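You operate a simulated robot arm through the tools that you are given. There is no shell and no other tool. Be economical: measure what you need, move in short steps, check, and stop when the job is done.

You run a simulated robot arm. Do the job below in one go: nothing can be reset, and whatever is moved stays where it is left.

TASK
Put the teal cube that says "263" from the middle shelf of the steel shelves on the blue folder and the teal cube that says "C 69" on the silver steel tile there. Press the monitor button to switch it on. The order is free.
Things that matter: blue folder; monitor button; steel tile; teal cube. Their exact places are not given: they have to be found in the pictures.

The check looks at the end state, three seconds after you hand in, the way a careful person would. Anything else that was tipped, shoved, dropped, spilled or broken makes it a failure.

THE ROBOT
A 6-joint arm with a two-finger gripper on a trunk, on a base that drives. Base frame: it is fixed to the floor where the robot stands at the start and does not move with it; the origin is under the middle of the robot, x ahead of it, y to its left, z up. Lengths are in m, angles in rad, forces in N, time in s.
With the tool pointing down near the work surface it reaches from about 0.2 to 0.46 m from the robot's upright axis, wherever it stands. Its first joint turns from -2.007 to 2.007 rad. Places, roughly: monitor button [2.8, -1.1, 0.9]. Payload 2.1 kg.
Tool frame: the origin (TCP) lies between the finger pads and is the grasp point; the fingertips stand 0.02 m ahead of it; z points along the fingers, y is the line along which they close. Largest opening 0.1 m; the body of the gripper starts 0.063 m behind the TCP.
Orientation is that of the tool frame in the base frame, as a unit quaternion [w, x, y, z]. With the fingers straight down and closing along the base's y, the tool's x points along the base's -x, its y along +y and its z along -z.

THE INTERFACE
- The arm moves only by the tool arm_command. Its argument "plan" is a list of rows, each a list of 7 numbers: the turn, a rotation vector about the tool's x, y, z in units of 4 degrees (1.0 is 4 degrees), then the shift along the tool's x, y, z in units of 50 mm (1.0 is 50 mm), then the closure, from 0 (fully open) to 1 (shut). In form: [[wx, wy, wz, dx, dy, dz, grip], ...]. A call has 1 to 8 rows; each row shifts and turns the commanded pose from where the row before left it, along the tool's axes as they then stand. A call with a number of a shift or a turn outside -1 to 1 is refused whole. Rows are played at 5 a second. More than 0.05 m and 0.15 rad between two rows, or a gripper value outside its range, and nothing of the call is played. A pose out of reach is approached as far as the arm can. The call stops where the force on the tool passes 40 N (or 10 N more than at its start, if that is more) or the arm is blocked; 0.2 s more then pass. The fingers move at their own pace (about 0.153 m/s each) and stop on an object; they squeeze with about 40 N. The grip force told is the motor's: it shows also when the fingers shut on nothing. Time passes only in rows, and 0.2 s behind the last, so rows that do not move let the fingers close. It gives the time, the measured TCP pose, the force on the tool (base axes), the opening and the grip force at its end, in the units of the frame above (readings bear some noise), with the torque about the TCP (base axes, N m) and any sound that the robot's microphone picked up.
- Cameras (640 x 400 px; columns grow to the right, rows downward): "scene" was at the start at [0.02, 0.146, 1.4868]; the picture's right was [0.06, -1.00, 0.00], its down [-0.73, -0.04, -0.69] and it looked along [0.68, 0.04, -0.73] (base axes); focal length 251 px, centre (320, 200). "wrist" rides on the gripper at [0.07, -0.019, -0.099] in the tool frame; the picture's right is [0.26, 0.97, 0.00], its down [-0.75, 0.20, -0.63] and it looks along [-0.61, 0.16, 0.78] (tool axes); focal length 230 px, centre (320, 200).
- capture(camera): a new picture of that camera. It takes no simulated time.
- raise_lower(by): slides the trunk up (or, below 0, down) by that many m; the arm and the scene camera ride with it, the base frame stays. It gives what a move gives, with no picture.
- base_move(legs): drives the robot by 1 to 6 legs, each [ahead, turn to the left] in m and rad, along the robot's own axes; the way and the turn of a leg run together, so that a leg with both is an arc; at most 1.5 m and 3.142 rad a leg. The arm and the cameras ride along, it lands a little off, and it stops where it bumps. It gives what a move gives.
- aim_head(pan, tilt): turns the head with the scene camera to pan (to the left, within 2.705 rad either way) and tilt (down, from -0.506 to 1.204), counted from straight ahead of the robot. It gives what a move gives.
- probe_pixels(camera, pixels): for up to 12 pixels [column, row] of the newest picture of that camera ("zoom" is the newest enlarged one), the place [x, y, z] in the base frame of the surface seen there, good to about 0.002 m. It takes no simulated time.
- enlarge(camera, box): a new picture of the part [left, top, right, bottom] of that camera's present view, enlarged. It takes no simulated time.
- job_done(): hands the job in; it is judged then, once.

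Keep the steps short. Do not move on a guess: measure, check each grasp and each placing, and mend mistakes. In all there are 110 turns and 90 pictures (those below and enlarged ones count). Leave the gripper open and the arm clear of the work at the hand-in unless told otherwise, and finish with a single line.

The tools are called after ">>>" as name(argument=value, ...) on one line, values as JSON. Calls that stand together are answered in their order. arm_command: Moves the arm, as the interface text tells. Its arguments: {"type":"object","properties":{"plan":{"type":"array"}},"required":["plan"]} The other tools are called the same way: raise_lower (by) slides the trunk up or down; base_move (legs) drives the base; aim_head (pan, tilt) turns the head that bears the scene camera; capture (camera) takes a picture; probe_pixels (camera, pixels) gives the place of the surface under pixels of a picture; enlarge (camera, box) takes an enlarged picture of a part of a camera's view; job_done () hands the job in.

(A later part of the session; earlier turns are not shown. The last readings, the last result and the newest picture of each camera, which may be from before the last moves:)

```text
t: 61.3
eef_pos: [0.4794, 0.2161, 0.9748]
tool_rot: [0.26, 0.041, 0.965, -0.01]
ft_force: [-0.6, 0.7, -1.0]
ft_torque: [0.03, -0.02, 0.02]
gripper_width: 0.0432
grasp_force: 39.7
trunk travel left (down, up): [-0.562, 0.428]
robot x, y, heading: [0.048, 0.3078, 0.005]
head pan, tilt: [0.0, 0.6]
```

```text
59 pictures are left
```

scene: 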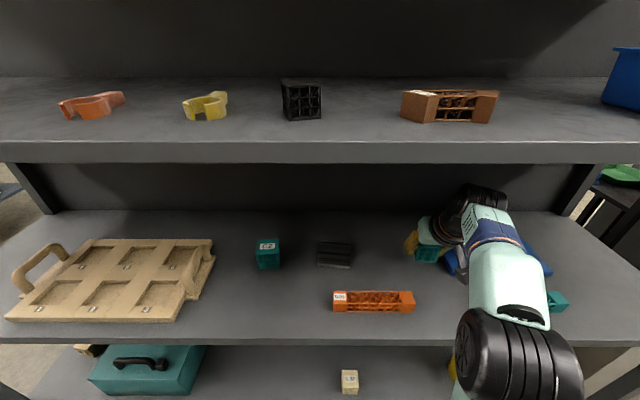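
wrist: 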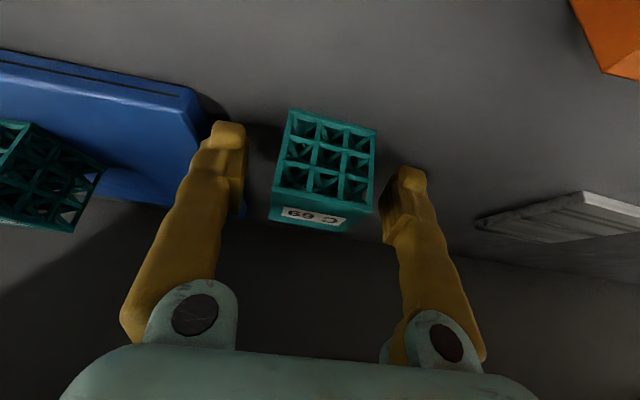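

Gripped at 43 mm and lifted. I'll measure the tile precisely from this closer view.

>>> enlarge(camera="scene", box=[295, 225, 375, 275])

>>> probe_pixels(camera="zoom", pixels=[[205, 145], [460, 150], [445, 305], [185, 290], [320, 220]])

```text
8.00 times, centred on (335, 250) of scene
```

zoom: 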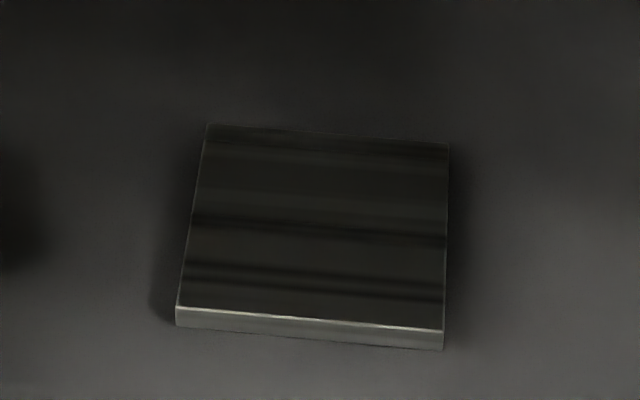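

```text
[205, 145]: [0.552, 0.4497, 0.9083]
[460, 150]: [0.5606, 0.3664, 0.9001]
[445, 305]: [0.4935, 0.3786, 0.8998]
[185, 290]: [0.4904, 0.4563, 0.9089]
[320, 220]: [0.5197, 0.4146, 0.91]
```

The tile is centred at (0.518, 0.415) with its top at 0.909. I'll carry the cube over it.

>>> arm_command(plan=[[0, 0, 0, -0.0676, 0.806, 0.039, 1], [0, 0, 0, -0.0676, 0.806, 0.039, 1], [0, 0, 0, -0.0676, 0.806, 0.039, 1], [0, 0, 0, -0.0676, 0.806, 0.039, 1], [0, 0, 0, -0.0676, 0.806, 0.039, 1], [0, 0, 0, 0, 0, 0, 1]])

>>> capture(camera="wrist")

>>> capture(camera="scene")

```text
t: 62.7
eef_pos: [0.5137, 0.4142, 0.9744]
tool_rot: [0.258, 0.042, 0.965, -0.01]
ft_force: [0.4, -0.4, -0.5]
ft_torque: [0.0, -0.01, 0.03]
gripper_width: 0.0434
grasp_force: 40.0
trunk travel left (down, up): [-0.562, 0.428]
robot x, y, heading: [0.0522, 0.3112, 0.003]
head pan, tilt: [0.0, 0.6]
```

```text
57 pictures are left
```

wrist: 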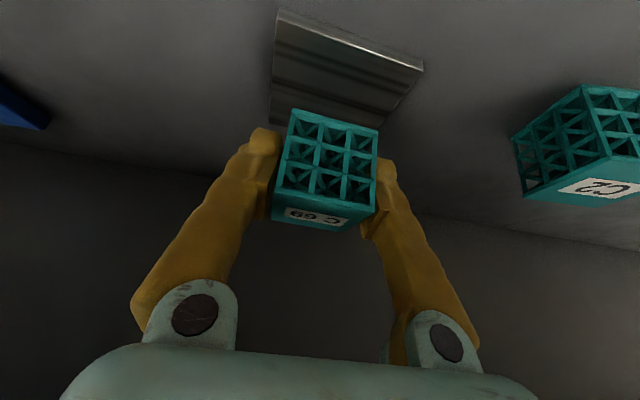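

```text
56 pictures are left
```

scene: 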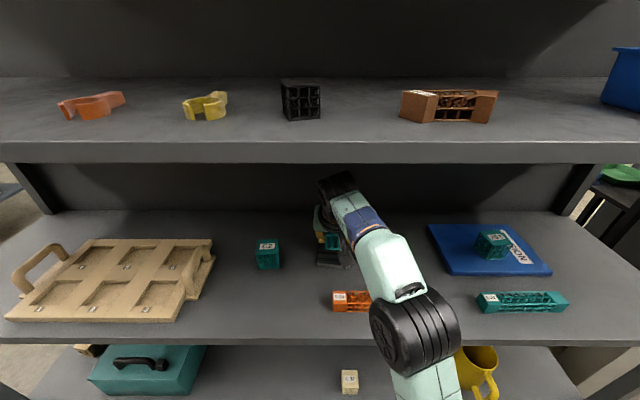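

Aligned. "263" also still sits fine on the folder. I'll lower 34 mm, then creep to contact.

>>> raise_lower(by=-0.034)

>>> arm_command(plan=[[0, 0, 0, -0.035, 0, 0.02, 1], [0, 0, 0, 0.01, 0, 0.017, 1], [0, 0, 0, 0.01, 0, 0.017, 1], [0, 0, 0, 0, 0, 0, 1]])

>>> enlarge(camera="wrist", box=[220, 0, 440, 240])

```text
t: 63.5
eef_pos: [0.5134, 0.4134, 0.9399]
tool_rot: [0.259, 0.042, 0.965, -0.01]
ft_force: [0.5, 0.0, -1.0]
ft_torque: [0.02, 0.0, 0.03]
gripper_width: 0.0433
grasp_force: 40.0
trunk travel left (down, up): [-0.528, 0.462]
robot x, y, heading: [0.0494, 0.3078, 0.005]
head pan, tilt: [0.0, 0.6]
```

```text
t: 64.5
eef_pos: [0.5165, 0.4149, 0.9383]
tool_rot: [0.259, 0.041, 0.965, -0.01]
ft_force: [-0.2, 0.8, 0.1]
ft_torque: [-0.01, -0.01, -0.04]
gripper_width: 0.0434
grasp_force: 39.9
trunk travel left (down, up): [-0.528, 0.462]
robot x, y, heading: [0.0472, 0.3105, 0.006]
head pan, tilt: [0.0, 0.6]
```

```text
1.67 times, centred on (330, 120) of wrist
```

zoom: 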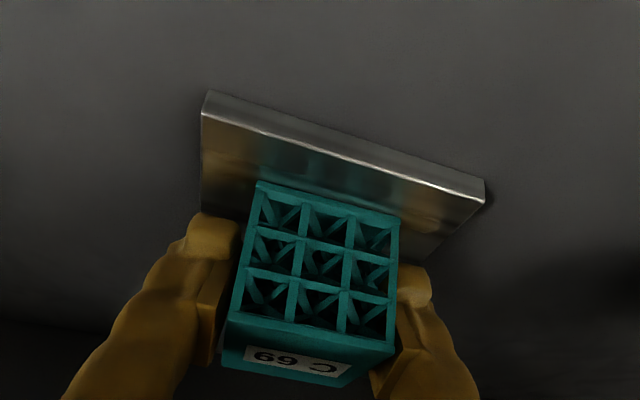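

No contact yet. I'll creep 2 mm more.

>>> arm_command(plan=[[0, 0, 0, 0.01, 0, 0.017, 1], [0, 0, 0, 0.01, 0, 0.017, 1], [0, 0, 0, 0, 0, 0, 1]])

```text
t: 65.3
eef_pos: [0.5154, 0.4136, 0.9392]
tool_rot: [0.263, 0.041, 0.964, -0.01]
ft_force: [5.1, 1.5, 14.7]
ft_torque: [0.02, 0.04, 0.01]
gripper_width: 0.0434
grasp_force: 40.1
trunk travel left (down, up): [-0.528, 0.462]
robot x, y, heading: [0.0484, 0.3062, 0.007]
head pan, tilt: [0.0, 0.6]
```

Firm contact at about 15 N. I'll ease up 1 mm, release, rise and check.

>>> arm_command(plan=[[0, 0, 0, -0.007, 0, -0.012, 1], [0, 0, 0, 0, 0, 0, 1]])

>>> arm_command(plan=[[0, 0, 0, 0, 0, 0, 0.45], [0, 0, 0, 0, 0, 0, 0.2], [0, 0, 0, 0, 0, 0, 0], [0, 0, 0, 0, 0, 0, 0]])

>>> raise_lower(by=0.025)

>>> capture(camera="wrist")

```text
t: 65.9
eef_pos: [0.5142, 0.414, 0.937]
tool_rot: [0.261, 0.041, 0.965, -0.009]
ft_force: [6.1, 0.2, 16.6]
ft_torque: [0.0, -0.14, -0.03]
gripper_width: 0.0431
grasp_force: 39.8
trunk travel left (down, up): [-0.528, 0.462]
robot x, y, heading: [0.0459, 0.3092, 0.002]
head pan, tilt: [0.0, 0.6]
```

```text
t: 66.9
eef_pos: [0.5162, 0.4133, 0.9358]
tool_rot: [0.259, 0.042, 0.965, -0.01]
ft_force: [0.3, 0.0, 0.1]
ft_torque: [-0.01, 0.03, -0.02]
gripper_width: 0.1
grasp_force: 0.0
trunk travel left (down, up): [-0.528, 0.462]
robot x, y, heading: [0.0458, 0.3069, 0.002]
head pan, tilt: [0.0, 0.6]
```

```text
t: 67.6
eef_pos: [0.5163, 0.4144, 0.963]
tool_rot: [0.259, 0.04, 0.965, -0.01]
ft_force: [0.1, 0.2, -0.1]
ft_torque: [0.0, 0.0, 0.0]
gripper_width: 0.0999
grasp_force: 0.1
trunk travel left (down, up): [-0.553, 0.437]
robot x, y, heading: [0.0497, 0.3094, -0.002]
head pan, tilt: [0.0, 0.6]
```

```text
54 pictures are left
```

wrist: 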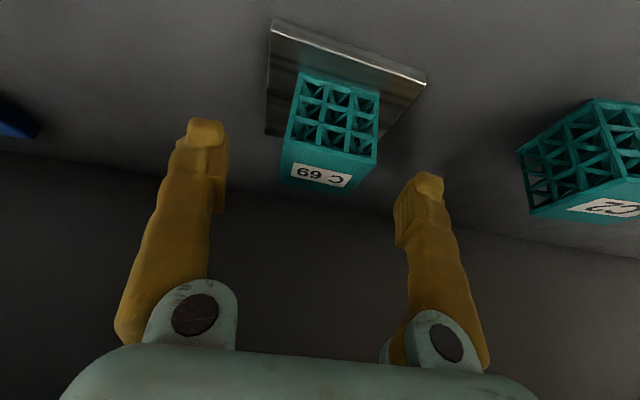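

"C 69" stands on the tile. I'll rise another 1 cm to clear S-21, back out and check the shelf.

>>> raise_lower(by=0.012)

>>> base_move(legs=[[-0.35, 0]])

>>> aim_head(pan=-0.05, tilt=0.5)

>>> enlarge(camera="scene", box=[240, 130, 500, 292])

```text
t: 68.2
eef_pos: [0.5161, 0.4138, 0.9732]
tool_rot: [0.259, 0.041, 0.965, -0.011]
ft_force: [-0.1, 0.8, 0.2]
ft_torque: [0.03, 0.01, 0.01]
gripper_width: 0.1
grasp_force: 0.1
trunk travel left (down, up): [-0.565, 0.425]
robot x, y, heading: [0.0471, 0.3074, 0.005]
head pan, tilt: [0.0, 0.6]
```

```text
t: 70.5
eef_pos: [0.1539, 0.4116, 0.975]
tool_rot: [0.26, 0.041, 0.965, -0.01]
ft_force: [0.0, -0.1, 0.2]
ft_torque: [0.0, 0.0, 0.01]
gripper_width: 0.1
grasp_force: 0.0
trunk travel left (down, up): [-0.565, 0.425]
robot x, y, heading: [-0.3148, 0.3107, 0.005]
head pan, tilt: [0.0, 0.6]
```

```text
t: 71.2
eef_pos: [0.1543, 0.4118, 0.9746]
tool_rot: [0.26, 0.042, 0.965, -0.01]
ft_force: [-0.5, 0.0, 0.2]
ft_torque: [-0.02, -0.01, 0.01]
gripper_width: 0.1001
grasp_force: 0.0
trunk travel left (down, up): [-0.565, 0.425]
robot x, y, heading: [-0.3125, 0.3063, 0.002]
head pan, tilt: [-0.051, 0.499]
```

```text
2.46 times, centred on (370, 211) of scene
```

zoom: 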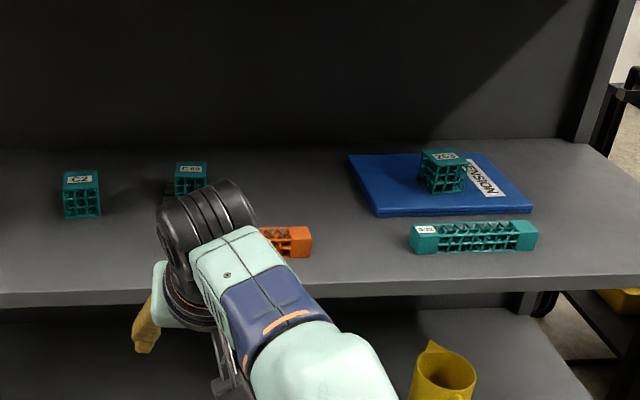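

Both cubes are in place and nothing else has moved. Now the monitor: I'll tuck the arm in and look right, past the partition, to plan the drive.

>>> arm_command(plan=[[0, 0, 0, 0.487, -0.45, -0.281, 0], [0, 0, 0, 0.487, -0.45, -0.281, 0], [0, 0, 0, 0.487, -0.45, -0.281, 0], [0, 0, 0, 0.487, -0.45, -0.281, 0], [0, 0, 0, 0.487, -0.45, -0.281, 0], [0, 0, 0, 0, 0, 0, 0]])

>>> aim_head(pan=-1.2, tilt=0.2)

>>> capture(camera="scene")

>>> probe_pixels(camera="scene", pixels=[[100, 300], [200, 250], [250, 250], [300, 230], [400, 230], [500, 230], [600, 230], [320, 300], [500, 320], [450, 180]])

```text
t: 72.6
eef_pos: [0.0205, 0.3112, 0.9767]
tool_rot: [0.259, 0.042, 0.965, -0.01]
ft_force: [-0.1, -0.6, 1.0]
ft_torque: [0.01, -0.01, -0.03]
gripper_width: 0.1001
grasp_force: 0.1
out of reach, approached as far as the arm can: row 5
trunk travel left (down, up): [-0.565, 0.425]
robot x, y, heading: [-0.315, 0.3055, 0.004]
head pan, tilt: [-0.051, 0.499]
```

```text
t: 74.0
eef_pos: [0.0208, 0.3124, 0.9762]
tool_rot: [0.257, 0.042, 0.965, -0.01]
ft_force: [0.5, -0.1, -0.4]
ft_torque: [0.0, 0.01, 0.01]
gripper_width: 0.0999
grasp_force: 0.1
trunk travel left (down, up): [-0.565, 0.425]
robot x, y, heading: [-0.3154, 0.3071, -0.003]
head pan, tilt: [-1.201, 0.201]
```

```text
52 pictures are left
```

scene: 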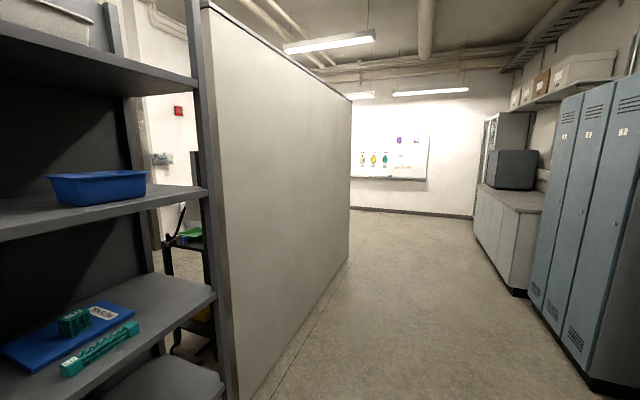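

```text
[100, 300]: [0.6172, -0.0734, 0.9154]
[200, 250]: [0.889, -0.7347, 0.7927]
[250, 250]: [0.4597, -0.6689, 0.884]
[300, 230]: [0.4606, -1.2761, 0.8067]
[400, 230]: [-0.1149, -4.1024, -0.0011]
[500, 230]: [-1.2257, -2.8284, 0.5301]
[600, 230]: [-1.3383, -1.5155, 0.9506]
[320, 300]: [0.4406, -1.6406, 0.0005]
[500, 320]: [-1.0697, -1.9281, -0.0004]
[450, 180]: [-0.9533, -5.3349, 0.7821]
```

>>> probe_pixels(camera="scene", pixels=[[345, 262], [342, 255], [349, 150], [355, 255], [515, 297], [595, 392], [347, 200]])

```text
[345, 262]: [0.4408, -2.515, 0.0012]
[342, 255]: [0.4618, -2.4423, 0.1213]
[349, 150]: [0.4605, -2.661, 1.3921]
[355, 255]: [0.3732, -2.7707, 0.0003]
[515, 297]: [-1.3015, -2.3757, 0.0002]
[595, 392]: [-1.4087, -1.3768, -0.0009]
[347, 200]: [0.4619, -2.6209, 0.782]
```

The partition ends at y≈-2.66 and the corridor is free. I'll turn right, drive 1.5 m and check the pose.

>>> base_move(legs=[[0, -1.571], [1.5, 0]])

>>> aim_head(pan=0.0, tilt=0.2)

>>> capture(camera="scene")

```text
t: 85.1
eef_pos: [-0.2653, -1.5091, 0.9761]
tool_rot: [0.178, 0.703, 0.663, -0.187]
ft_force: [0.3, -0.2, -0.6]
ft_torque: [0.01, -0.01, 0.03]
gripper_width: 0.0997
grasp_force: 0.1
trunk travel left (down, up): [-0.565, 0.425]
robot x, y, heading: [-0.2796, -1.177, -1.543]
head pan, tilt: [-1.201, 0.201]
```

```text
t: 86.5
eef_pos: [-0.2662, -1.51, 0.9766]
tool_rot: [0.178, 0.703, 0.662, -0.187]
ft_force: [-0.3, -0.3, 1.0]
ft_torque: [0.02, 0.01, -0.01]
gripper_width: 0.1003
grasp_force: 0.0
trunk travel left (down, up): [-0.565, 0.425]
robot x, y, heading: [-0.2789, -1.1755, -1.54]
head pan, tilt: [0.0, 0.201]
```

```text
51 pictures are left
```

scene: 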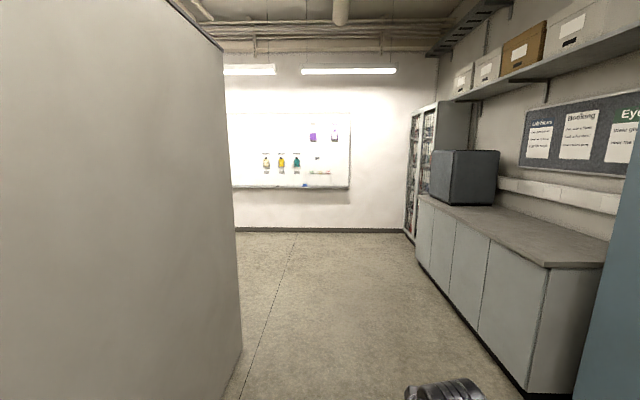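

Clear ahead. I'll correct the heading, drive 2.0 m more past the partition's end, turn left and look.

>>> base_move(legs=[[0, -0.03], [1.5, 0], [0.5, 0], [0, 1.571]])

>>> aim_head(pan=0.4, tilt=0.2)

>>> capture(camera="scene")

```text
t: 100.7
eef_pos: [0.0693, -3.1923, 0.9774]
tool_rot: [0.258, 0.054, 0.965, -0.014]
ft_force: [0.7, -1.0, 0.2]
ft_torque: [-0.03, 0.04, -0.03]
gripper_width: 0.1
grasp_force: 0.0
trunk travel left (down, up): [-0.565, 0.425]
robot x, y, heading: [-0.2606, -3.1886, -0.026]
head pan, tilt: [0.0, 0.201]
```

```text
t: 101.6
eef_pos: [0.0701, -3.1923, 0.9762]
tool_rot: [0.257, 0.055, 0.965, -0.014]
ft_force: [0.0, 0.3, 0.1]
ft_torque: [-0.01, 0.01, -0.01]
gripper_width: 0.1001
grasp_force: 0.0
trunk travel left (down, up): [-0.565, 0.425]
robot x, y, heading: [-0.2642, -3.1902, -0.021]
head pan, tilt: [0.4, 0.201]
```

```text
50 pictures are left
```

scene: 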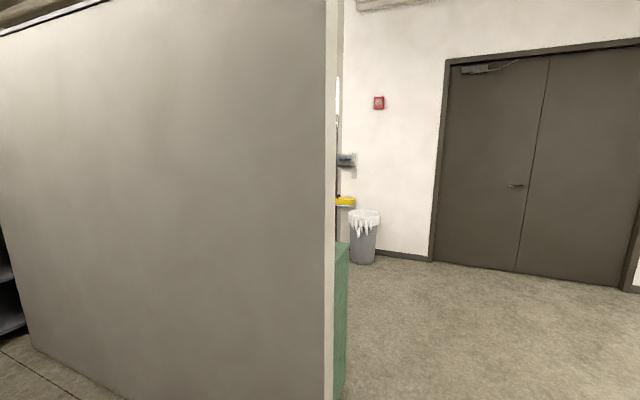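

A green crate stands behind the partition's end. I'll measure it, the floor and the far wall.

>>> probe_pixels(camera="scene", pixels=[[342, 280], [342, 380], [345, 395], [330, 380], [400, 390], [500, 320], [365, 240], [500, 180], [343, 245]])

```text
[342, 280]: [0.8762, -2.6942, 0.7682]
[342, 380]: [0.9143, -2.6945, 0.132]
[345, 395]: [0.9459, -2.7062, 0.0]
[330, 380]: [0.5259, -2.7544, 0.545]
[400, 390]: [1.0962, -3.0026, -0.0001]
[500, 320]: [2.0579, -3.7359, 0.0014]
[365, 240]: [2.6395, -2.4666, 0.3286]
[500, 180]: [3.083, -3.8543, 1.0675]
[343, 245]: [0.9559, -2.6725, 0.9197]
```

I'll fix the heading, drive 1.4 m to x≈1.15 and look left into the bay.

>>> base_move(legs=[[0, 0.021], [1.4, 0]])

>>> aim_head(pan=1.1, tilt=0.2)

>>> capture(camera="scene")

```text
t: 108.9
eef_pos: [1.4721, -3.1894, 0.9771]
tool_rot: [0.258, 0.046, 0.965, -0.012]
ft_force: [-0.1, 0.0, 0.2]
ft_torque: [0.02, 0.02, -0.01]
gripper_width: 0.1001
grasp_force: 0.0
trunk travel left (down, up): [-0.565, 0.425]
robot x, y, heading: [1.1384, -3.193, -0.006]
head pan, tilt: [0.4, 0.201]
```

```text
t: 110.0
eef_pos: [1.471, -3.1906, 0.9765]
tool_rot: [0.258, 0.045, 0.965, -0.011]
ft_force: [0.0, -0.3, -0.2]
ft_torque: [0.03, 0.02, -0.01]
gripper_width: 0.1
grasp_force: 0.0
trunk travel left (down, up): [-0.565, 0.425]
robot x, y, heading: [1.1346, -3.1935, -0.003]
head pan, tilt: [1.1, 0.201]
```

```text
49 pictures are left
```

scene: 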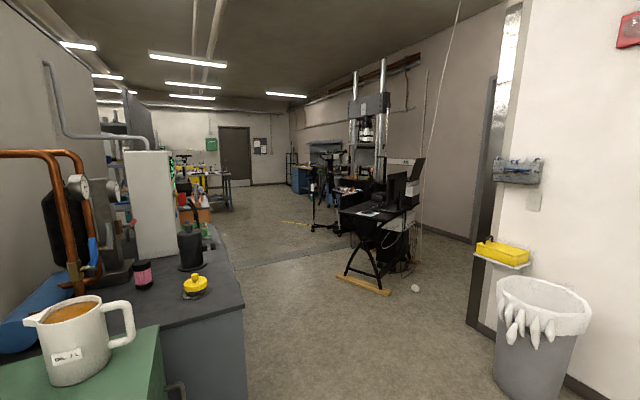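

A desk with a monitor is at about (390,190). I'll enlarge and measure.

>>> enlarge(camera="scene", box=[300, 130, 460, 300])

>>> probe_pixels(camera="scene", pixels=[[397, 190], [413, 175], [365, 212], [395, 205], [412, 165], [350, 280], [385, 293], [240, 395], [250, 260], [340, 350], [480, 330], [415, 289]])

```text
2.35 times, centred on (380, 215) of scene
```

zoom: 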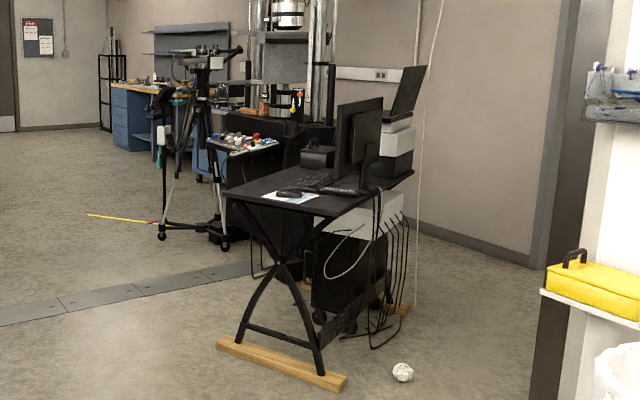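

```text
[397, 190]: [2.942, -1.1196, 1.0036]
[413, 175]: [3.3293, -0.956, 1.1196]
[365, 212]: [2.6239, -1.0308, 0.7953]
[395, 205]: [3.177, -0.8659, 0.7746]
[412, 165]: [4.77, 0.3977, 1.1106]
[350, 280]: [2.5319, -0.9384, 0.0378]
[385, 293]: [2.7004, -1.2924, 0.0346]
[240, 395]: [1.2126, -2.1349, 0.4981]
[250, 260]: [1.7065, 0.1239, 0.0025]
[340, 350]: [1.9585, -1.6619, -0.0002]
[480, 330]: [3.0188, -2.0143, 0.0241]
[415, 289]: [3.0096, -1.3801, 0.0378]
```

The monitor stands near (2.9, -1.1) on a desk, and its screen seems to face -x. I'll drive to x≈1.85, turn left and go up to y≈-1.0, then turn to face it.

>>> base_move(legs=[[0.68, 0], [0, 1.571], [1.1, 0]])

>>> aim_head(pan=-0.6, tilt=0.3)

>>> capture(camera="scene")

```text
t: 122.8
eef_pos: [1.8201, -1.7668, 0.9765]
tool_rot: [0.191, -0.649, 0.716, 0.174]
ft_force: [-0.3, 0.4, 1.4]
ft_torque: [0.01, -0.02, -0.02]
gripper_width: 0.0999
grasp_force: 0.1
trunk travel left (down, up): [-0.565, 0.425]
robot x, y, heading: [1.8223, -2.1004, 1.561]
head pan, tilt: [1.1, 0.201]
```

```text
t: 124.5
eef_pos: [1.8196, -1.7679, 0.9761]
tool_rot: [0.191, -0.649, 0.715, 0.174]
ft_force: [-0.1, 0.2, -0.2]
ft_torque: [0.02, 0.0, 0.0]
gripper_width: 0.1001
grasp_force: 0.0
trunk travel left (down, up): [-0.565, 0.425]
robot x, y, heading: [1.8206, -2.0969, 1.559]
head pan, tilt: [-0.6, 0.3]
```

```text
47 pictures are left
```

scene: 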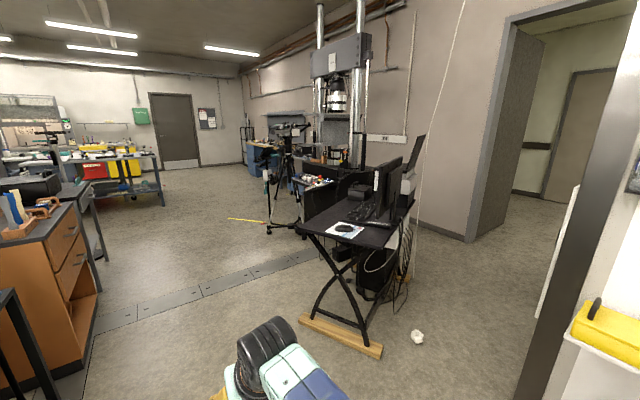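

>>> probe_pixels(camera="scene", pixels=[[80, 350], [105, 280], [30, 330], [300, 225], [335, 245], [378, 185], [420, 335], [305, 318], [270, 230], [350, 229], [270, 222]])

>>> enlarge(camera="scene", box=[290, 130, 450, 260])

```text
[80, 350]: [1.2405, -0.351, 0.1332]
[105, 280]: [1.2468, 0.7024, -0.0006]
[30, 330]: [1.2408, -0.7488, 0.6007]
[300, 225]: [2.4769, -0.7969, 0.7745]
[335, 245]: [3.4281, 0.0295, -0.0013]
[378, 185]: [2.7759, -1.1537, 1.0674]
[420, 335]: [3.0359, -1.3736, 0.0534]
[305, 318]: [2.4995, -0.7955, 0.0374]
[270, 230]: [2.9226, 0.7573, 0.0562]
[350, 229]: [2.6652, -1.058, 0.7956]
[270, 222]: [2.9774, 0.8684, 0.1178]
```

```text
3.08 times, centred on (370, 195) of scene
```

zoom: 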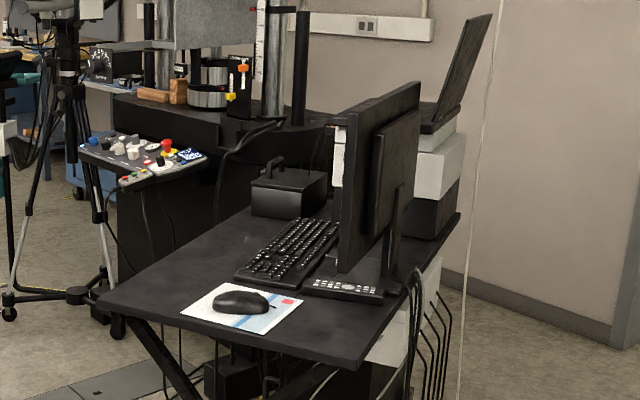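

The screen faces north-west: the desk's long front edge runs from (2.48, -0.80) towards (+0.93, +0.37). I need to stand north of the desk, so I'll go on to y≈-0.1 and look.

>>> base_move(legs=[[1.5, 0], [0.4, 0], [0, -1.571]])

>>> aim_head(pan=-0.6, tilt=0.3)

>>> capture(camera="scene")

```text
t: 137.8
eef_pos: [2.1483, -0.1848, 0.9768]
tool_rot: [0.259, 0.031, 0.965, -0.008]
ft_force: [0.1, -1.1, -0.2]
ft_torque: [-0.05, 0.03, -0.01]
gripper_width: 0.1002
grasp_force: 0.0
trunk travel left (down, up): [-0.565, 0.425]
robot x, y, heading: [1.8169, -0.195, 0.029]
head pan, tilt: [-0.6, 0.3]
```

```text
t: 138.4
eef_pos: [2.1491, -0.1832, 0.9761]
tool_rot: [0.257, 0.03, 0.966, -0.007]
ft_force: [-0.4, -0.7, 1.2]
ft_torque: [0.02, -0.02, 0.03]
gripper_width: 0.1
grasp_force: 0.0
trunk travel left (down, up): [-0.565, 0.425]
robot x, y, heading: [1.8173, -0.2003, 0.026]
head pan, tilt: [-0.6, 0.3]
```

```text
45 pictures are left
```

scene: 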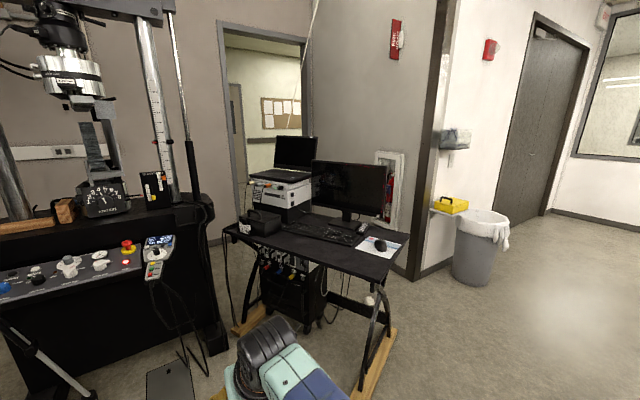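

Now I see the monitor's front at (350,185). I'll enlarge to find its button.

>>> enlarge(camera="scene", box=[300, 150, 400, 225])

>>> probe_pixels(camera="scene", pixels=[[320, 170], [380, 180], [320, 200], [380, 210], [345, 222], [300, 240], [380, 262], [408, 235], [225, 232], [235, 335], [380, 370], [210, 260]])

```text
5.33 times, centred on (350, 188) of scene
```

zoom: 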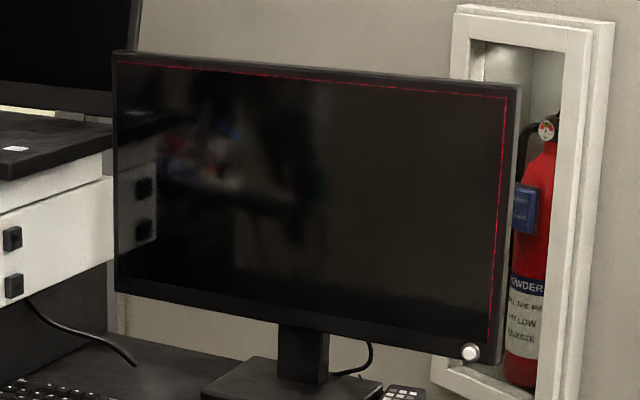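

```text
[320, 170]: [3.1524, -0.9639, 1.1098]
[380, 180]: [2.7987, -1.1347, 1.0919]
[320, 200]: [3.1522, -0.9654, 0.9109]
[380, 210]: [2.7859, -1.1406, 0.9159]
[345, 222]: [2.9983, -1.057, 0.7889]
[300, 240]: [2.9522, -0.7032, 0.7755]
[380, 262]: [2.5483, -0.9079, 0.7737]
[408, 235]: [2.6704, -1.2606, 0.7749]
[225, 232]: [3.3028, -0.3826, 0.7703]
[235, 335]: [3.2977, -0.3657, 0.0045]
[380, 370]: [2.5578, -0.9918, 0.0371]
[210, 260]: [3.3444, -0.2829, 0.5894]
```

The white round button is at zoom (470,352). I'll measure it.

>>> probe_pixels(camera="zoom", pixels=[[470, 352], [467, 349], [474, 356], [450, 345], [490, 358], [505, 110], [120, 70], [120, 285], [497, 300]])

```text
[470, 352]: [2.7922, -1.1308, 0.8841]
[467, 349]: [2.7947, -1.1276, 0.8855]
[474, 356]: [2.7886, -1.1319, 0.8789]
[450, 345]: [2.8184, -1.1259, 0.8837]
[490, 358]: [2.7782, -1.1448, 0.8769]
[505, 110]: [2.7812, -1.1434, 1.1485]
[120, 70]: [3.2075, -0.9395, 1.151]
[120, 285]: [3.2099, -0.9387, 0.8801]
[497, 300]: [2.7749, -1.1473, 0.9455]
```

The button is at (2.792, -1.131, 0.883), protruding about 7 mm. The screen faces (-0.431, 0.902), so I need a heading of -1.125. I'll drive to about (2.47, -0.455), 0.75 m in front of the button, and turn to face it.

>>> base_move(legs=[[0, -0.397], [0.7, 0], [0, -0.754]])

>>> aim_head(pan=0.0, tilt=0.5)

>>> capture(camera="scene")

```text
t: 145.4
eef_pos: [2.6177, -0.7459, 0.9769]
tool_rot: [0.213, 0.549, 0.795, -0.146]
ft_force: [-0.4, -0.3, -0.6]
ft_torque: [-0.03, 0.01, 0.03]
gripper_width: 0.0999
grasp_force: 0.0
trunk travel left (down, up): [-0.565, 0.425]
robot x, y, heading: [2.4667, -0.4445, -1.119]
head pan, tilt: [-0.6, 0.3]
```

```text
t: 146.4
eef_pos: [2.6175, -0.7462, 0.9762]
tool_rot: [0.213, 0.55, 0.794, -0.147]
ft_force: [-0.3, 0.5, 0.6]
ft_torque: [0.01, 0.02, 0.0]
gripper_width: 0.1001
grasp_force: 0.0
trunk travel left (down, up): [-0.565, 0.425]
robot x, y, heading: [2.4688, -0.4444, -1.121]
head pan, tilt: [0.0, 0.499]
```

```text
43 pictures are left
```

scene: 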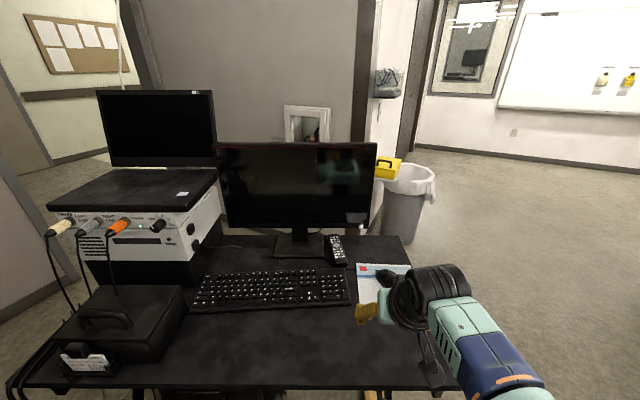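

Good position. I'll re-measure the button from here, around (365,225).

>>> enlarge(camera="scene", box=[310, 195, 400, 255])

```text
6.67 times, centred on (355, 225) of scene
```

zoom: 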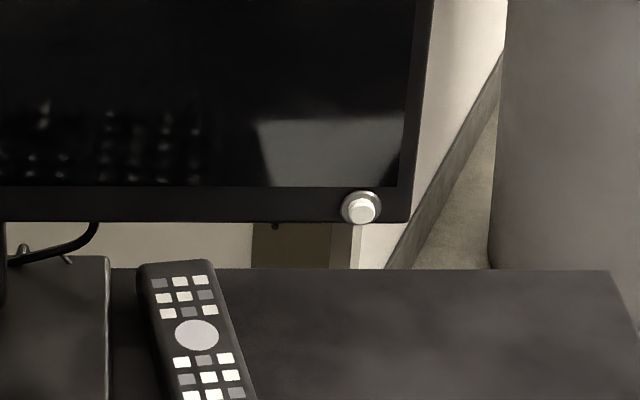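

>>> probe_pixels(camera="zoom", pixels=[[361, 211], [355, 206], [368, 211], [361, 218], [361, 194], [345, 207], [378, 207], [330, 205], [395, 208], [361, 221], [180, 330]])

```text
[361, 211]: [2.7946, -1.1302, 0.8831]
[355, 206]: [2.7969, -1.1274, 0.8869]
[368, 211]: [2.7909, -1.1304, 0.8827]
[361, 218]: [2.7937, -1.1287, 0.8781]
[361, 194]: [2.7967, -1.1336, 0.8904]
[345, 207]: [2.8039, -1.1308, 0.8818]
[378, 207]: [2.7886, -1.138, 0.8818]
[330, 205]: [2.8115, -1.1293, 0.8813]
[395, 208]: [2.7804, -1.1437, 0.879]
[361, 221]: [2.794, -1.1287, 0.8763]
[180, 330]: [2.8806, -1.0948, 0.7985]
```

The white knob is at (2.794, -1.130, 0.883), about 13 mm across and 7 mm proud. I'll close the fingers, square the yaw, extend 10 cm (still about 0.3 m from the screen) and start tilting towards horizontal.

>>> arm_command(plan=[[-0.31, 0, -0.54, 0, 0, 0, 0.5], [-0.31, 0, -0.54, 0, 0, 0, 1], [0, 0, 0, -0.866, 0, 0.49, 1], [0, 0, 0, -0.866, 0, 0.49, 1], [0, -1, 0, 0, 0, 0, 1], [0, -1, 0, 0, 0, 0, 1], [0, -1, 0, 0, 0, 0, 1], [0, -1, 0, 0, 0, 0, 1]])

>>> arm_command(plan=[[0, -1, 0, 0, 0, 0, 1], [0, -1, 0, 0, 0, 0, 1], [0, -1, 0, 0, 0, 0, 1], [0, -1, 0, 0, 0, 0, 1], [0, -1, 0, 0, 0, 0, 1], [0, 0, 0, 0, 0, 0, 1]])

>>> capture(camera="scene")

```text
t: 148.2
eef_pos: [2.6604, -0.8364, 0.9778]
tool_rot: [0.332, 0.489, 0.779, -0.208]
ft_force: [0.2, 0.5, -0.2]
ft_torque: [-0.04, 0.0, 0.01]
gripper_width: 0.0
grasp_force: 29.8
trunk travel left (down, up): [-0.565, 0.425]
robot x, y, heading: [2.4676, -0.4533, -1.119]
head pan, tilt: [0.0, 0.499]
```

```text
t: 149.7
eef_pos: [2.662, -0.8364, 0.9779]
tool_rot: [0.425, 0.46, 0.734, -0.262]
ft_force: [-0.4, -0.7, 0.7]
ft_torque: [0.03, 0.01, -0.02]
gripper_width: 0.0001
grasp_force: 29.8
out of reach, approached as far as the arm can: row 4, 5
trunk travel left (down, up): [-0.565, 0.425]
robot x, y, heading: [2.4673, -0.4476, -1.118]
head pan, tilt: [0.0, 0.499]
```

```text
41 pictures are left
```

scene: 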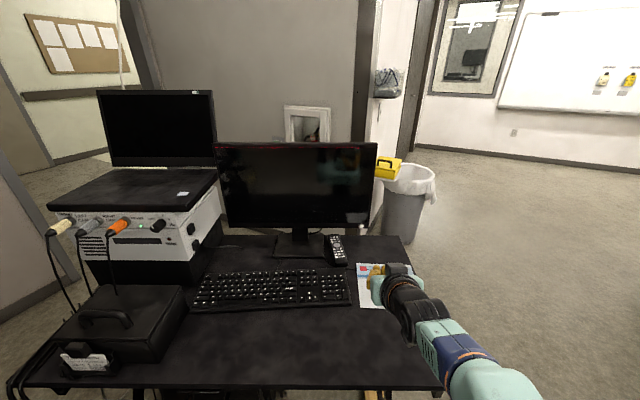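

Tilt is now 60° and the lateral offset is 7.5 mm. I'll correct that and extend 15 cm, staying 17 cm from the knob and above it.

>>> arm_command(plan=[[0, 0, 0, 0, -0.15, 0, 1], [0, 0, 0, -0.49, 0, 0.86, 1], [0, 0, 0, -0.49, 0, 0.86, 1], [0, 0, 0, -0.49, 0, 0.86, 1], [0, 0, 0, 0, 0, 0, 1]])

```text
t: 150.8
eef_pos: [2.7112, -0.9769, 0.9859]
tool_rot: [0.438, 0.458, 0.719, -0.285]
ft_force: [-0.5, 0.6, 0.9]
ft_torque: [0.01, 0.0, -0.02]
gripper_width: 0.0
grasp_force: 29.3
trunk travel left (down, up): [-0.565, 0.425]
robot x, y, heading: [2.4715, -0.447, -1.12]
head pan, tilt: [0.0, 0.499]
```

Good reach (0.58 m ahead). I'll shift 9 mm left, drive 0.09 m closer, leaving about 8 cm to the knob, and lower to z≈0.88.

>>> arm_command(plan=[[0, 0, 0, 0, 0.18, 0, 1], [0, 0, 0, 0, 0, 0, 1]])

>>> base_move(legs=[[0.09, 0]])

>>> capture(camera="scene")

>>> capture(camera="wrist")

```text
t: 151.4
eef_pos: [2.7198, -0.9742, 0.9844]
tool_rot: [0.438, 0.458, 0.719, -0.286]
ft_force: [-0.1, -0.3, -0.8]
ft_torque: [0.01, -0.02, 0.0]
gripper_width: 0.0
grasp_force: 29.6
trunk travel left (down, up): [-0.565, 0.425]
robot x, y, heading: [2.4674, -0.4479, -1.119]
head pan, tilt: [0.0, 0.499]
```

```text
t: 152.7
eef_pos: [2.7554, -1.0457, 0.9863]
tool_rot: [0.438, 0.459, 0.718, -0.286]
ft_force: [0.4, 0.7, -0.2]
ft_torque: [-0.03, 0.0, 0.0]
gripper_width: 0.0
grasp_force: 29.1
trunk travel left (down, up): [-0.565, 0.425]
robot x, y, heading: [2.5044, -0.522, -1.094]
head pan, tilt: [0.0, 0.499]
stopped in leg 1: the robot was blocked; the commanded pose is now the measured one
```

```text
40 pictures are left
```

scene: 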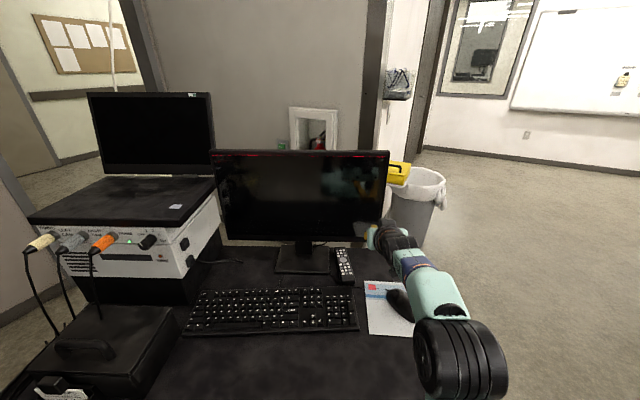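

```text
39 pictures are left
```

wrist: 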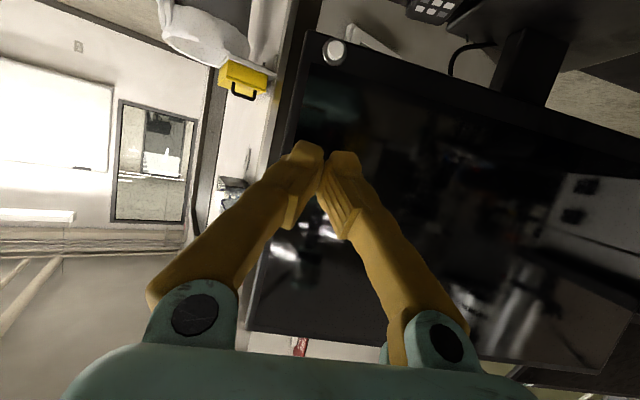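

The base bumped lightly after 8 cm. I'll back off 2 cm and check that the desk hasn't shifted.

>>> base_move(legs=[[-0.02, 0]])

>>> aim_head(pan=-0.1, tilt=0.75)

>>> capture(camera="scene")

>>> enlarge(camera="scene", box=[320, 120, 420, 190])

```text
t: 153.4
eef_pos: [2.7483, -1.0268, 0.9848]
tool_rot: [0.439, 0.457, 0.719, -0.286]
ft_force: [-1.2, 0.6, 0.1]
ft_torque: [0.0, -0.03, 0.0]
gripper_width: 0.0
grasp_force: 29.2
trunk travel left (down, up): [-0.565, 0.425]
robot x, y, heading: [2.4975, -0.5034, -1.093]
head pan, tilt: [0.0, 0.499]
```

```text
t: 154.2
eef_pos: [2.7488, -1.0266, 0.9856]
tool_rot: [0.438, 0.458, 0.72, -0.285]
ft_force: [0.5, 0.2, -1.1]
ft_torque: [0.01, 0.0, 0.02]
gripper_width: 0.0003
grasp_force: 29.6
trunk travel left (down, up): [-0.565, 0.425]
robot x, y, heading: [2.4941, -0.5019, -1.098]
head pan, tilt: [-0.099, 0.75]
```

```text
38 pictures are left
```

scene: 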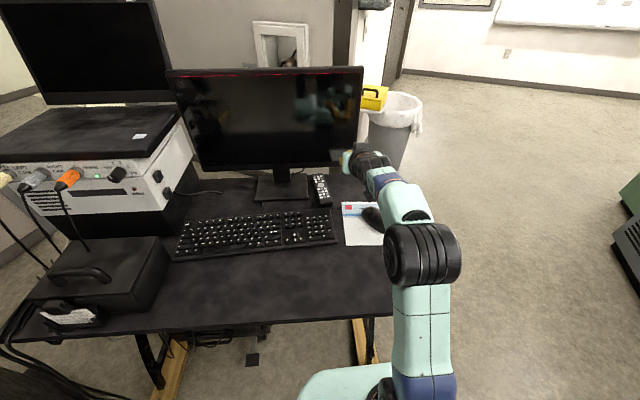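

```text
5.71 times, centred on (370, 155) of scene
```

zoom: 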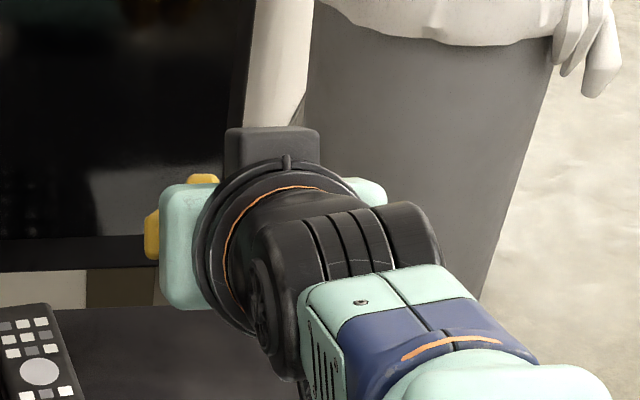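

The knob is hidden by the wrist from here, so I'll check the desk and bezel points against the earlier line instead.

>>> probe_pixels(camera="scene", pixels=[[180, 78], [355, 72], [330, 165], [250, 168], [355, 335], [362, 360], [300, 385], [300, 318], [390, 305], [340, 300], [150, 385]])

>>> probe_pixels(camera="wrist", pixels=[[334, 51], [310, 50], [370, 65], [300, 110]])

```text
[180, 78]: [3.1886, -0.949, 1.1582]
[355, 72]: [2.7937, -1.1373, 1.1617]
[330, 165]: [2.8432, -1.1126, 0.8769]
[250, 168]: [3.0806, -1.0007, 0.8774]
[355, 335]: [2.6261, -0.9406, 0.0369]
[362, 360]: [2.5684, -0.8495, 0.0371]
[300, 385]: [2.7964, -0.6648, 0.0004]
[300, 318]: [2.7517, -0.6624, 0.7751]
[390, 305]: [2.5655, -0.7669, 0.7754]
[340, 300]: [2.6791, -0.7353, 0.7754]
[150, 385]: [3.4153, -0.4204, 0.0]
```

```text
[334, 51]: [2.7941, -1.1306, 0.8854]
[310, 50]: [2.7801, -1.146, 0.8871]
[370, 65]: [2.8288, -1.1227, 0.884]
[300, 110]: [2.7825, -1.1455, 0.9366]
```

The bezel and desk haven't moved. Before lowering 10 cm I'll check the arm link heights above the desk (0.775).

>>> probe_pixels(camera="scene", pixels=[[425, 245], [400, 275], [390, 255], [395, 200], [425, 320], [380, 175], [375, 190], [372, 218], [400, 225], [345, 375], [310, 395]])

```text
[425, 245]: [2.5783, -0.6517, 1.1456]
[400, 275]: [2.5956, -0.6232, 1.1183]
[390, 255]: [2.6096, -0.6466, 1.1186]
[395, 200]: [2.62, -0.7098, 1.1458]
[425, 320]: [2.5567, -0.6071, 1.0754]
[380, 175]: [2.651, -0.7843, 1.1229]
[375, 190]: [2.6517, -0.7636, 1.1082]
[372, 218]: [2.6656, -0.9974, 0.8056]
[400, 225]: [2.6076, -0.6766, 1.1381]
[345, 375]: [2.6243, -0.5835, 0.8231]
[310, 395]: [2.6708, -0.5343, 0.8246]
```

The links stay well above the desk, and the shoulder plate is still about 10 cm short of the desk edge. I'll lower 0.103 m.

>>> raise_lower(by=-0.103)

>>> capture(camera="wrist")

>>> capture(camera="scene")

```text
t: 155.6
eef_pos: [2.7484, -1.0264, 0.8808]
tool_rot: [0.439, 0.457, 0.719, -0.286]
ft_force: [0.1, -1.3, 0.3]
ft_torque: [0.04, -0.01, -0.01]
gripper_width: 0.0002
grasp_force: 29.2
trunk travel left (down, up): [-0.462, 0.528]
robot x, y, heading: [2.4948, -0.5011, -1.093]
head pan, tilt: [-0.099, 0.75]
```

```text
36 pictures are left
```

wrist: 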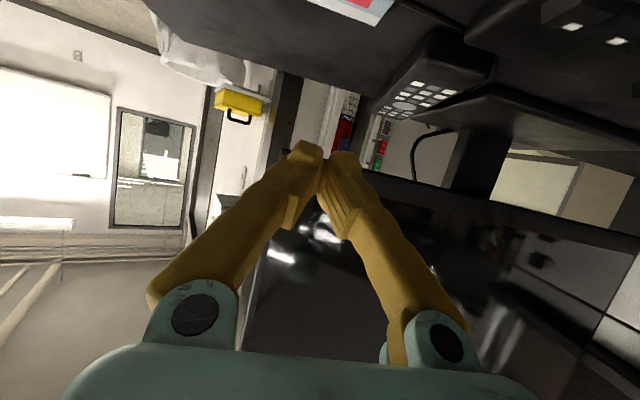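

```text
35 pictures are left
```

scene: 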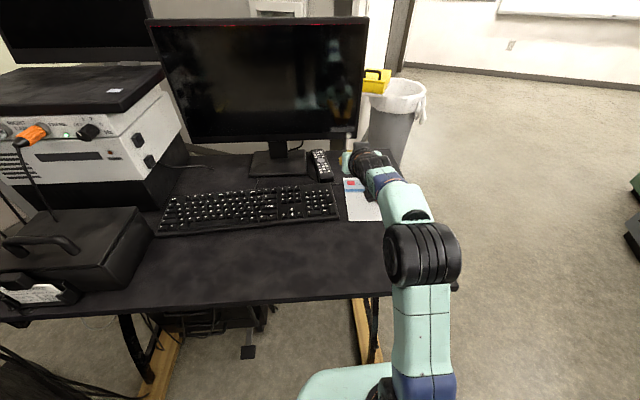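

The knob seems visible at (348,141). I'll enlarge to check the alignment, then advance 5 cm.

>>> enlarge(camera="scene", box=[310, 110, 400, 180])

>>> arm_command(plan=[[0, 0, 0, -0.227, -0.03, 0.445, 1], [0, 0, 0, -0.227, 0, 0.445, 1], [0, 0, 0, 0, 0, 0, 1]])

>>> enlarge(camera="scene", box=[310, 110, 400, 180])

```text
5.71 times, centred on (355, 145) of scene
```

zoom: 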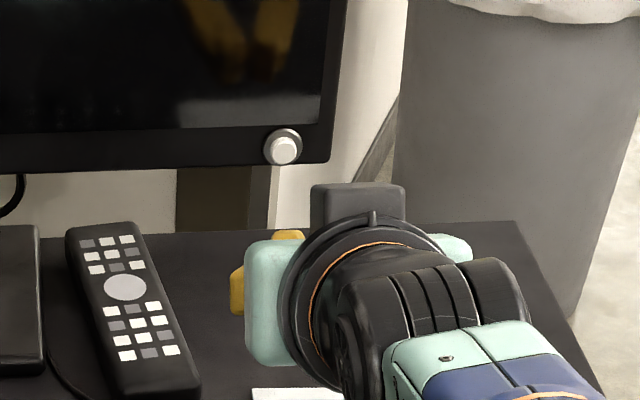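

```text
t: 156.4
eef_pos: [2.7669, -1.0732, 0.8825]
tool_rot: [0.437, 0.458, 0.719, -0.285]
ft_force: [0.1, -0.5, -0.1]
ft_torque: [0.0, 0.0, 0.0]
gripper_width: 0.0
grasp_force: 29.8
trunk travel left (down, up): [-0.462, 0.528]
robot x, y, heading: [2.5015, -0.4983, -1.095]
head pan, tilt: [-0.099, 0.75]
```

```text
5.71 times, centred on (355, 145) of scene
```

zoom: 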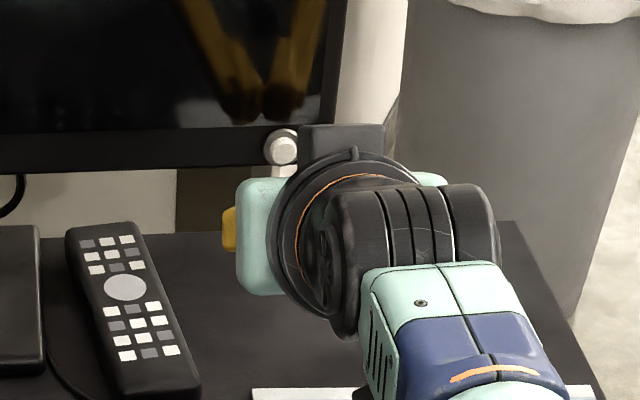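

A dark box shows above the wrist. I'll measure it against the monitor, along with the knob, before pressing.

>>> probe_pixels(camera="zoom", pixels=[[340, 140], [310, 135], [375, 135], [284, 148], [278, 135], [230, 230], [260, 230], [350, 160]])

```text
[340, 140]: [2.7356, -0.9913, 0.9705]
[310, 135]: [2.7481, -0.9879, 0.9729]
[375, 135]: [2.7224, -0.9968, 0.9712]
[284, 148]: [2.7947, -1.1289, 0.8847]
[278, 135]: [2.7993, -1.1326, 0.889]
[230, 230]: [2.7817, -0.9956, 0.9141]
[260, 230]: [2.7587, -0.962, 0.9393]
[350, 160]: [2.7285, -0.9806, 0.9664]
```

All clear: the box stays over 10 cm from the screen. The knob is 62 mm ahead of the TCP with 2 mm lateral error, so contact should come in about 39 mm. I'll advance 33 mm.

>>> arm_command(plan=[[0, 0, 0, -0.15, 0.04, 0.294, 1], [0, 0, 0, -0.15, 0, 0.294, 1], [0, 0, 0, 0, 0, 0, 1]])

>>> capture(camera="wrist")

>>> enlarge(camera="scene", box=[310, 110, 400, 180])

```text
t: 157.2
eef_pos: [2.7773, -1.0892, 0.8794]
tool_rot: [0.438, 0.457, 0.72, -0.285]
ft_force: [0.3, 0.2, -0.4]
ft_torque: [-0.01, -0.03, -0.03]
gripper_width: 0.0002
grasp_force: 29.4
out of reach, approached as far as the arm can: row 2
trunk travel left (down, up): [-0.462, 0.528]
robot x, y, heading: [2.4956, -0.5008, -1.095]
head pan, tilt: [-0.099, 0.75]
```

```text
32 pictures are left
```

wrist: 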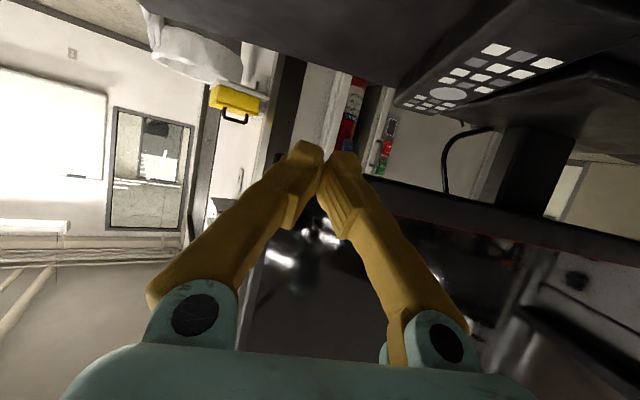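

```text
5.71 times, centred on (355, 145) of scene
```

zoom: 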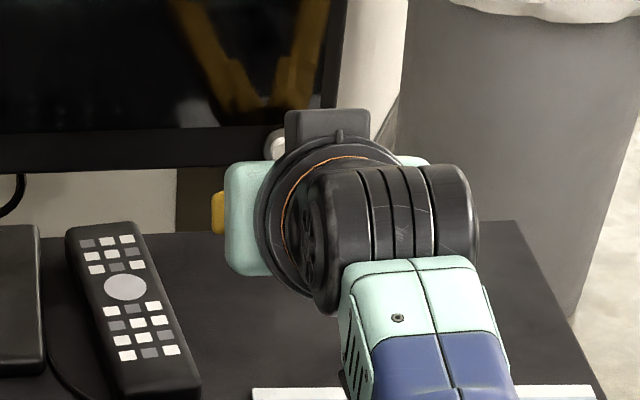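

The arm reached its limit with about 20 mm left to contact. I'll look at the arm's posture to choose between the base and the tilt.

>>> capture(camera="scene")

>>> probe_pixels(camera="scene", pixels=[[420, 240], [420, 300], [420, 340], [420, 380], [390, 190], [370, 160], [340, 375], [310, 390], [385, 385], [450, 280], [375, 330], [360, 330]])

```text
30 pictures are left
```

scene: 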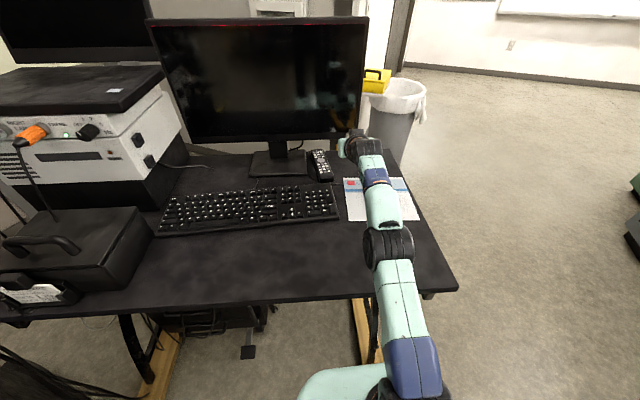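

```text
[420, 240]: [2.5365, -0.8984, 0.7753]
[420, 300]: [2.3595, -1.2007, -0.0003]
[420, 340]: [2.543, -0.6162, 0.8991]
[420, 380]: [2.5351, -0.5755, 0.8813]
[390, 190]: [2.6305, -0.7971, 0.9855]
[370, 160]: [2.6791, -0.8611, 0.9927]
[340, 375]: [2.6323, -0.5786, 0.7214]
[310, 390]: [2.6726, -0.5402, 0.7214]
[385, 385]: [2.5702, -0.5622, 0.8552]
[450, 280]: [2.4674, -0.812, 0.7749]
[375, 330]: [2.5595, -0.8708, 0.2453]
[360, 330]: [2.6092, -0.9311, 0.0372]
```

The arm is straight and slopes up from its low shoulder. Raising the trunk 5 cm and lowering the arm by the same amount levels it and should give about 2 cm more reach.

>>> raise_lower(by=0.05)

>>> arm_command(plan=[[0, 0, 0, 0.44, 0, 0.225, 1], [0, 0, 0, 0.44, 0, 0.225, 1], [0, 0, 0, 0, 0, 0, 1]])

```text
t: 158.1
eef_pos: [2.7777, -1.088, 0.9292]
tool_rot: [0.439, 0.457, 0.72, -0.285]
ft_force: [-0.6, -0.2, 0.1]
ft_torque: [0.02, 0.05, 0.0]
gripper_width: 0.0
grasp_force: 29.9
trunk travel left (down, up): [-0.512, 0.478]
robot x, y, heading: [2.4949, -0.5031, -1.093]
head pan, tilt: [-0.099, 0.75]
```

```text
t: 158.9
eef_pos: [2.7782, -1.0887, 0.882]
tool_rot: [0.438, 0.458, 0.718, -0.286]
ft_force: [-0.4, 0.9, 0.1]
ft_torque: [-0.01, -0.03, 0.0]
gripper_width: 0.0
grasp_force: 29.8
trunk travel left (down, up): [-0.512, 0.478]
robot x, y, heading: [2.4954, -0.5037, -1.101]
head pan, tilt: [-0.099, 0.75]
```

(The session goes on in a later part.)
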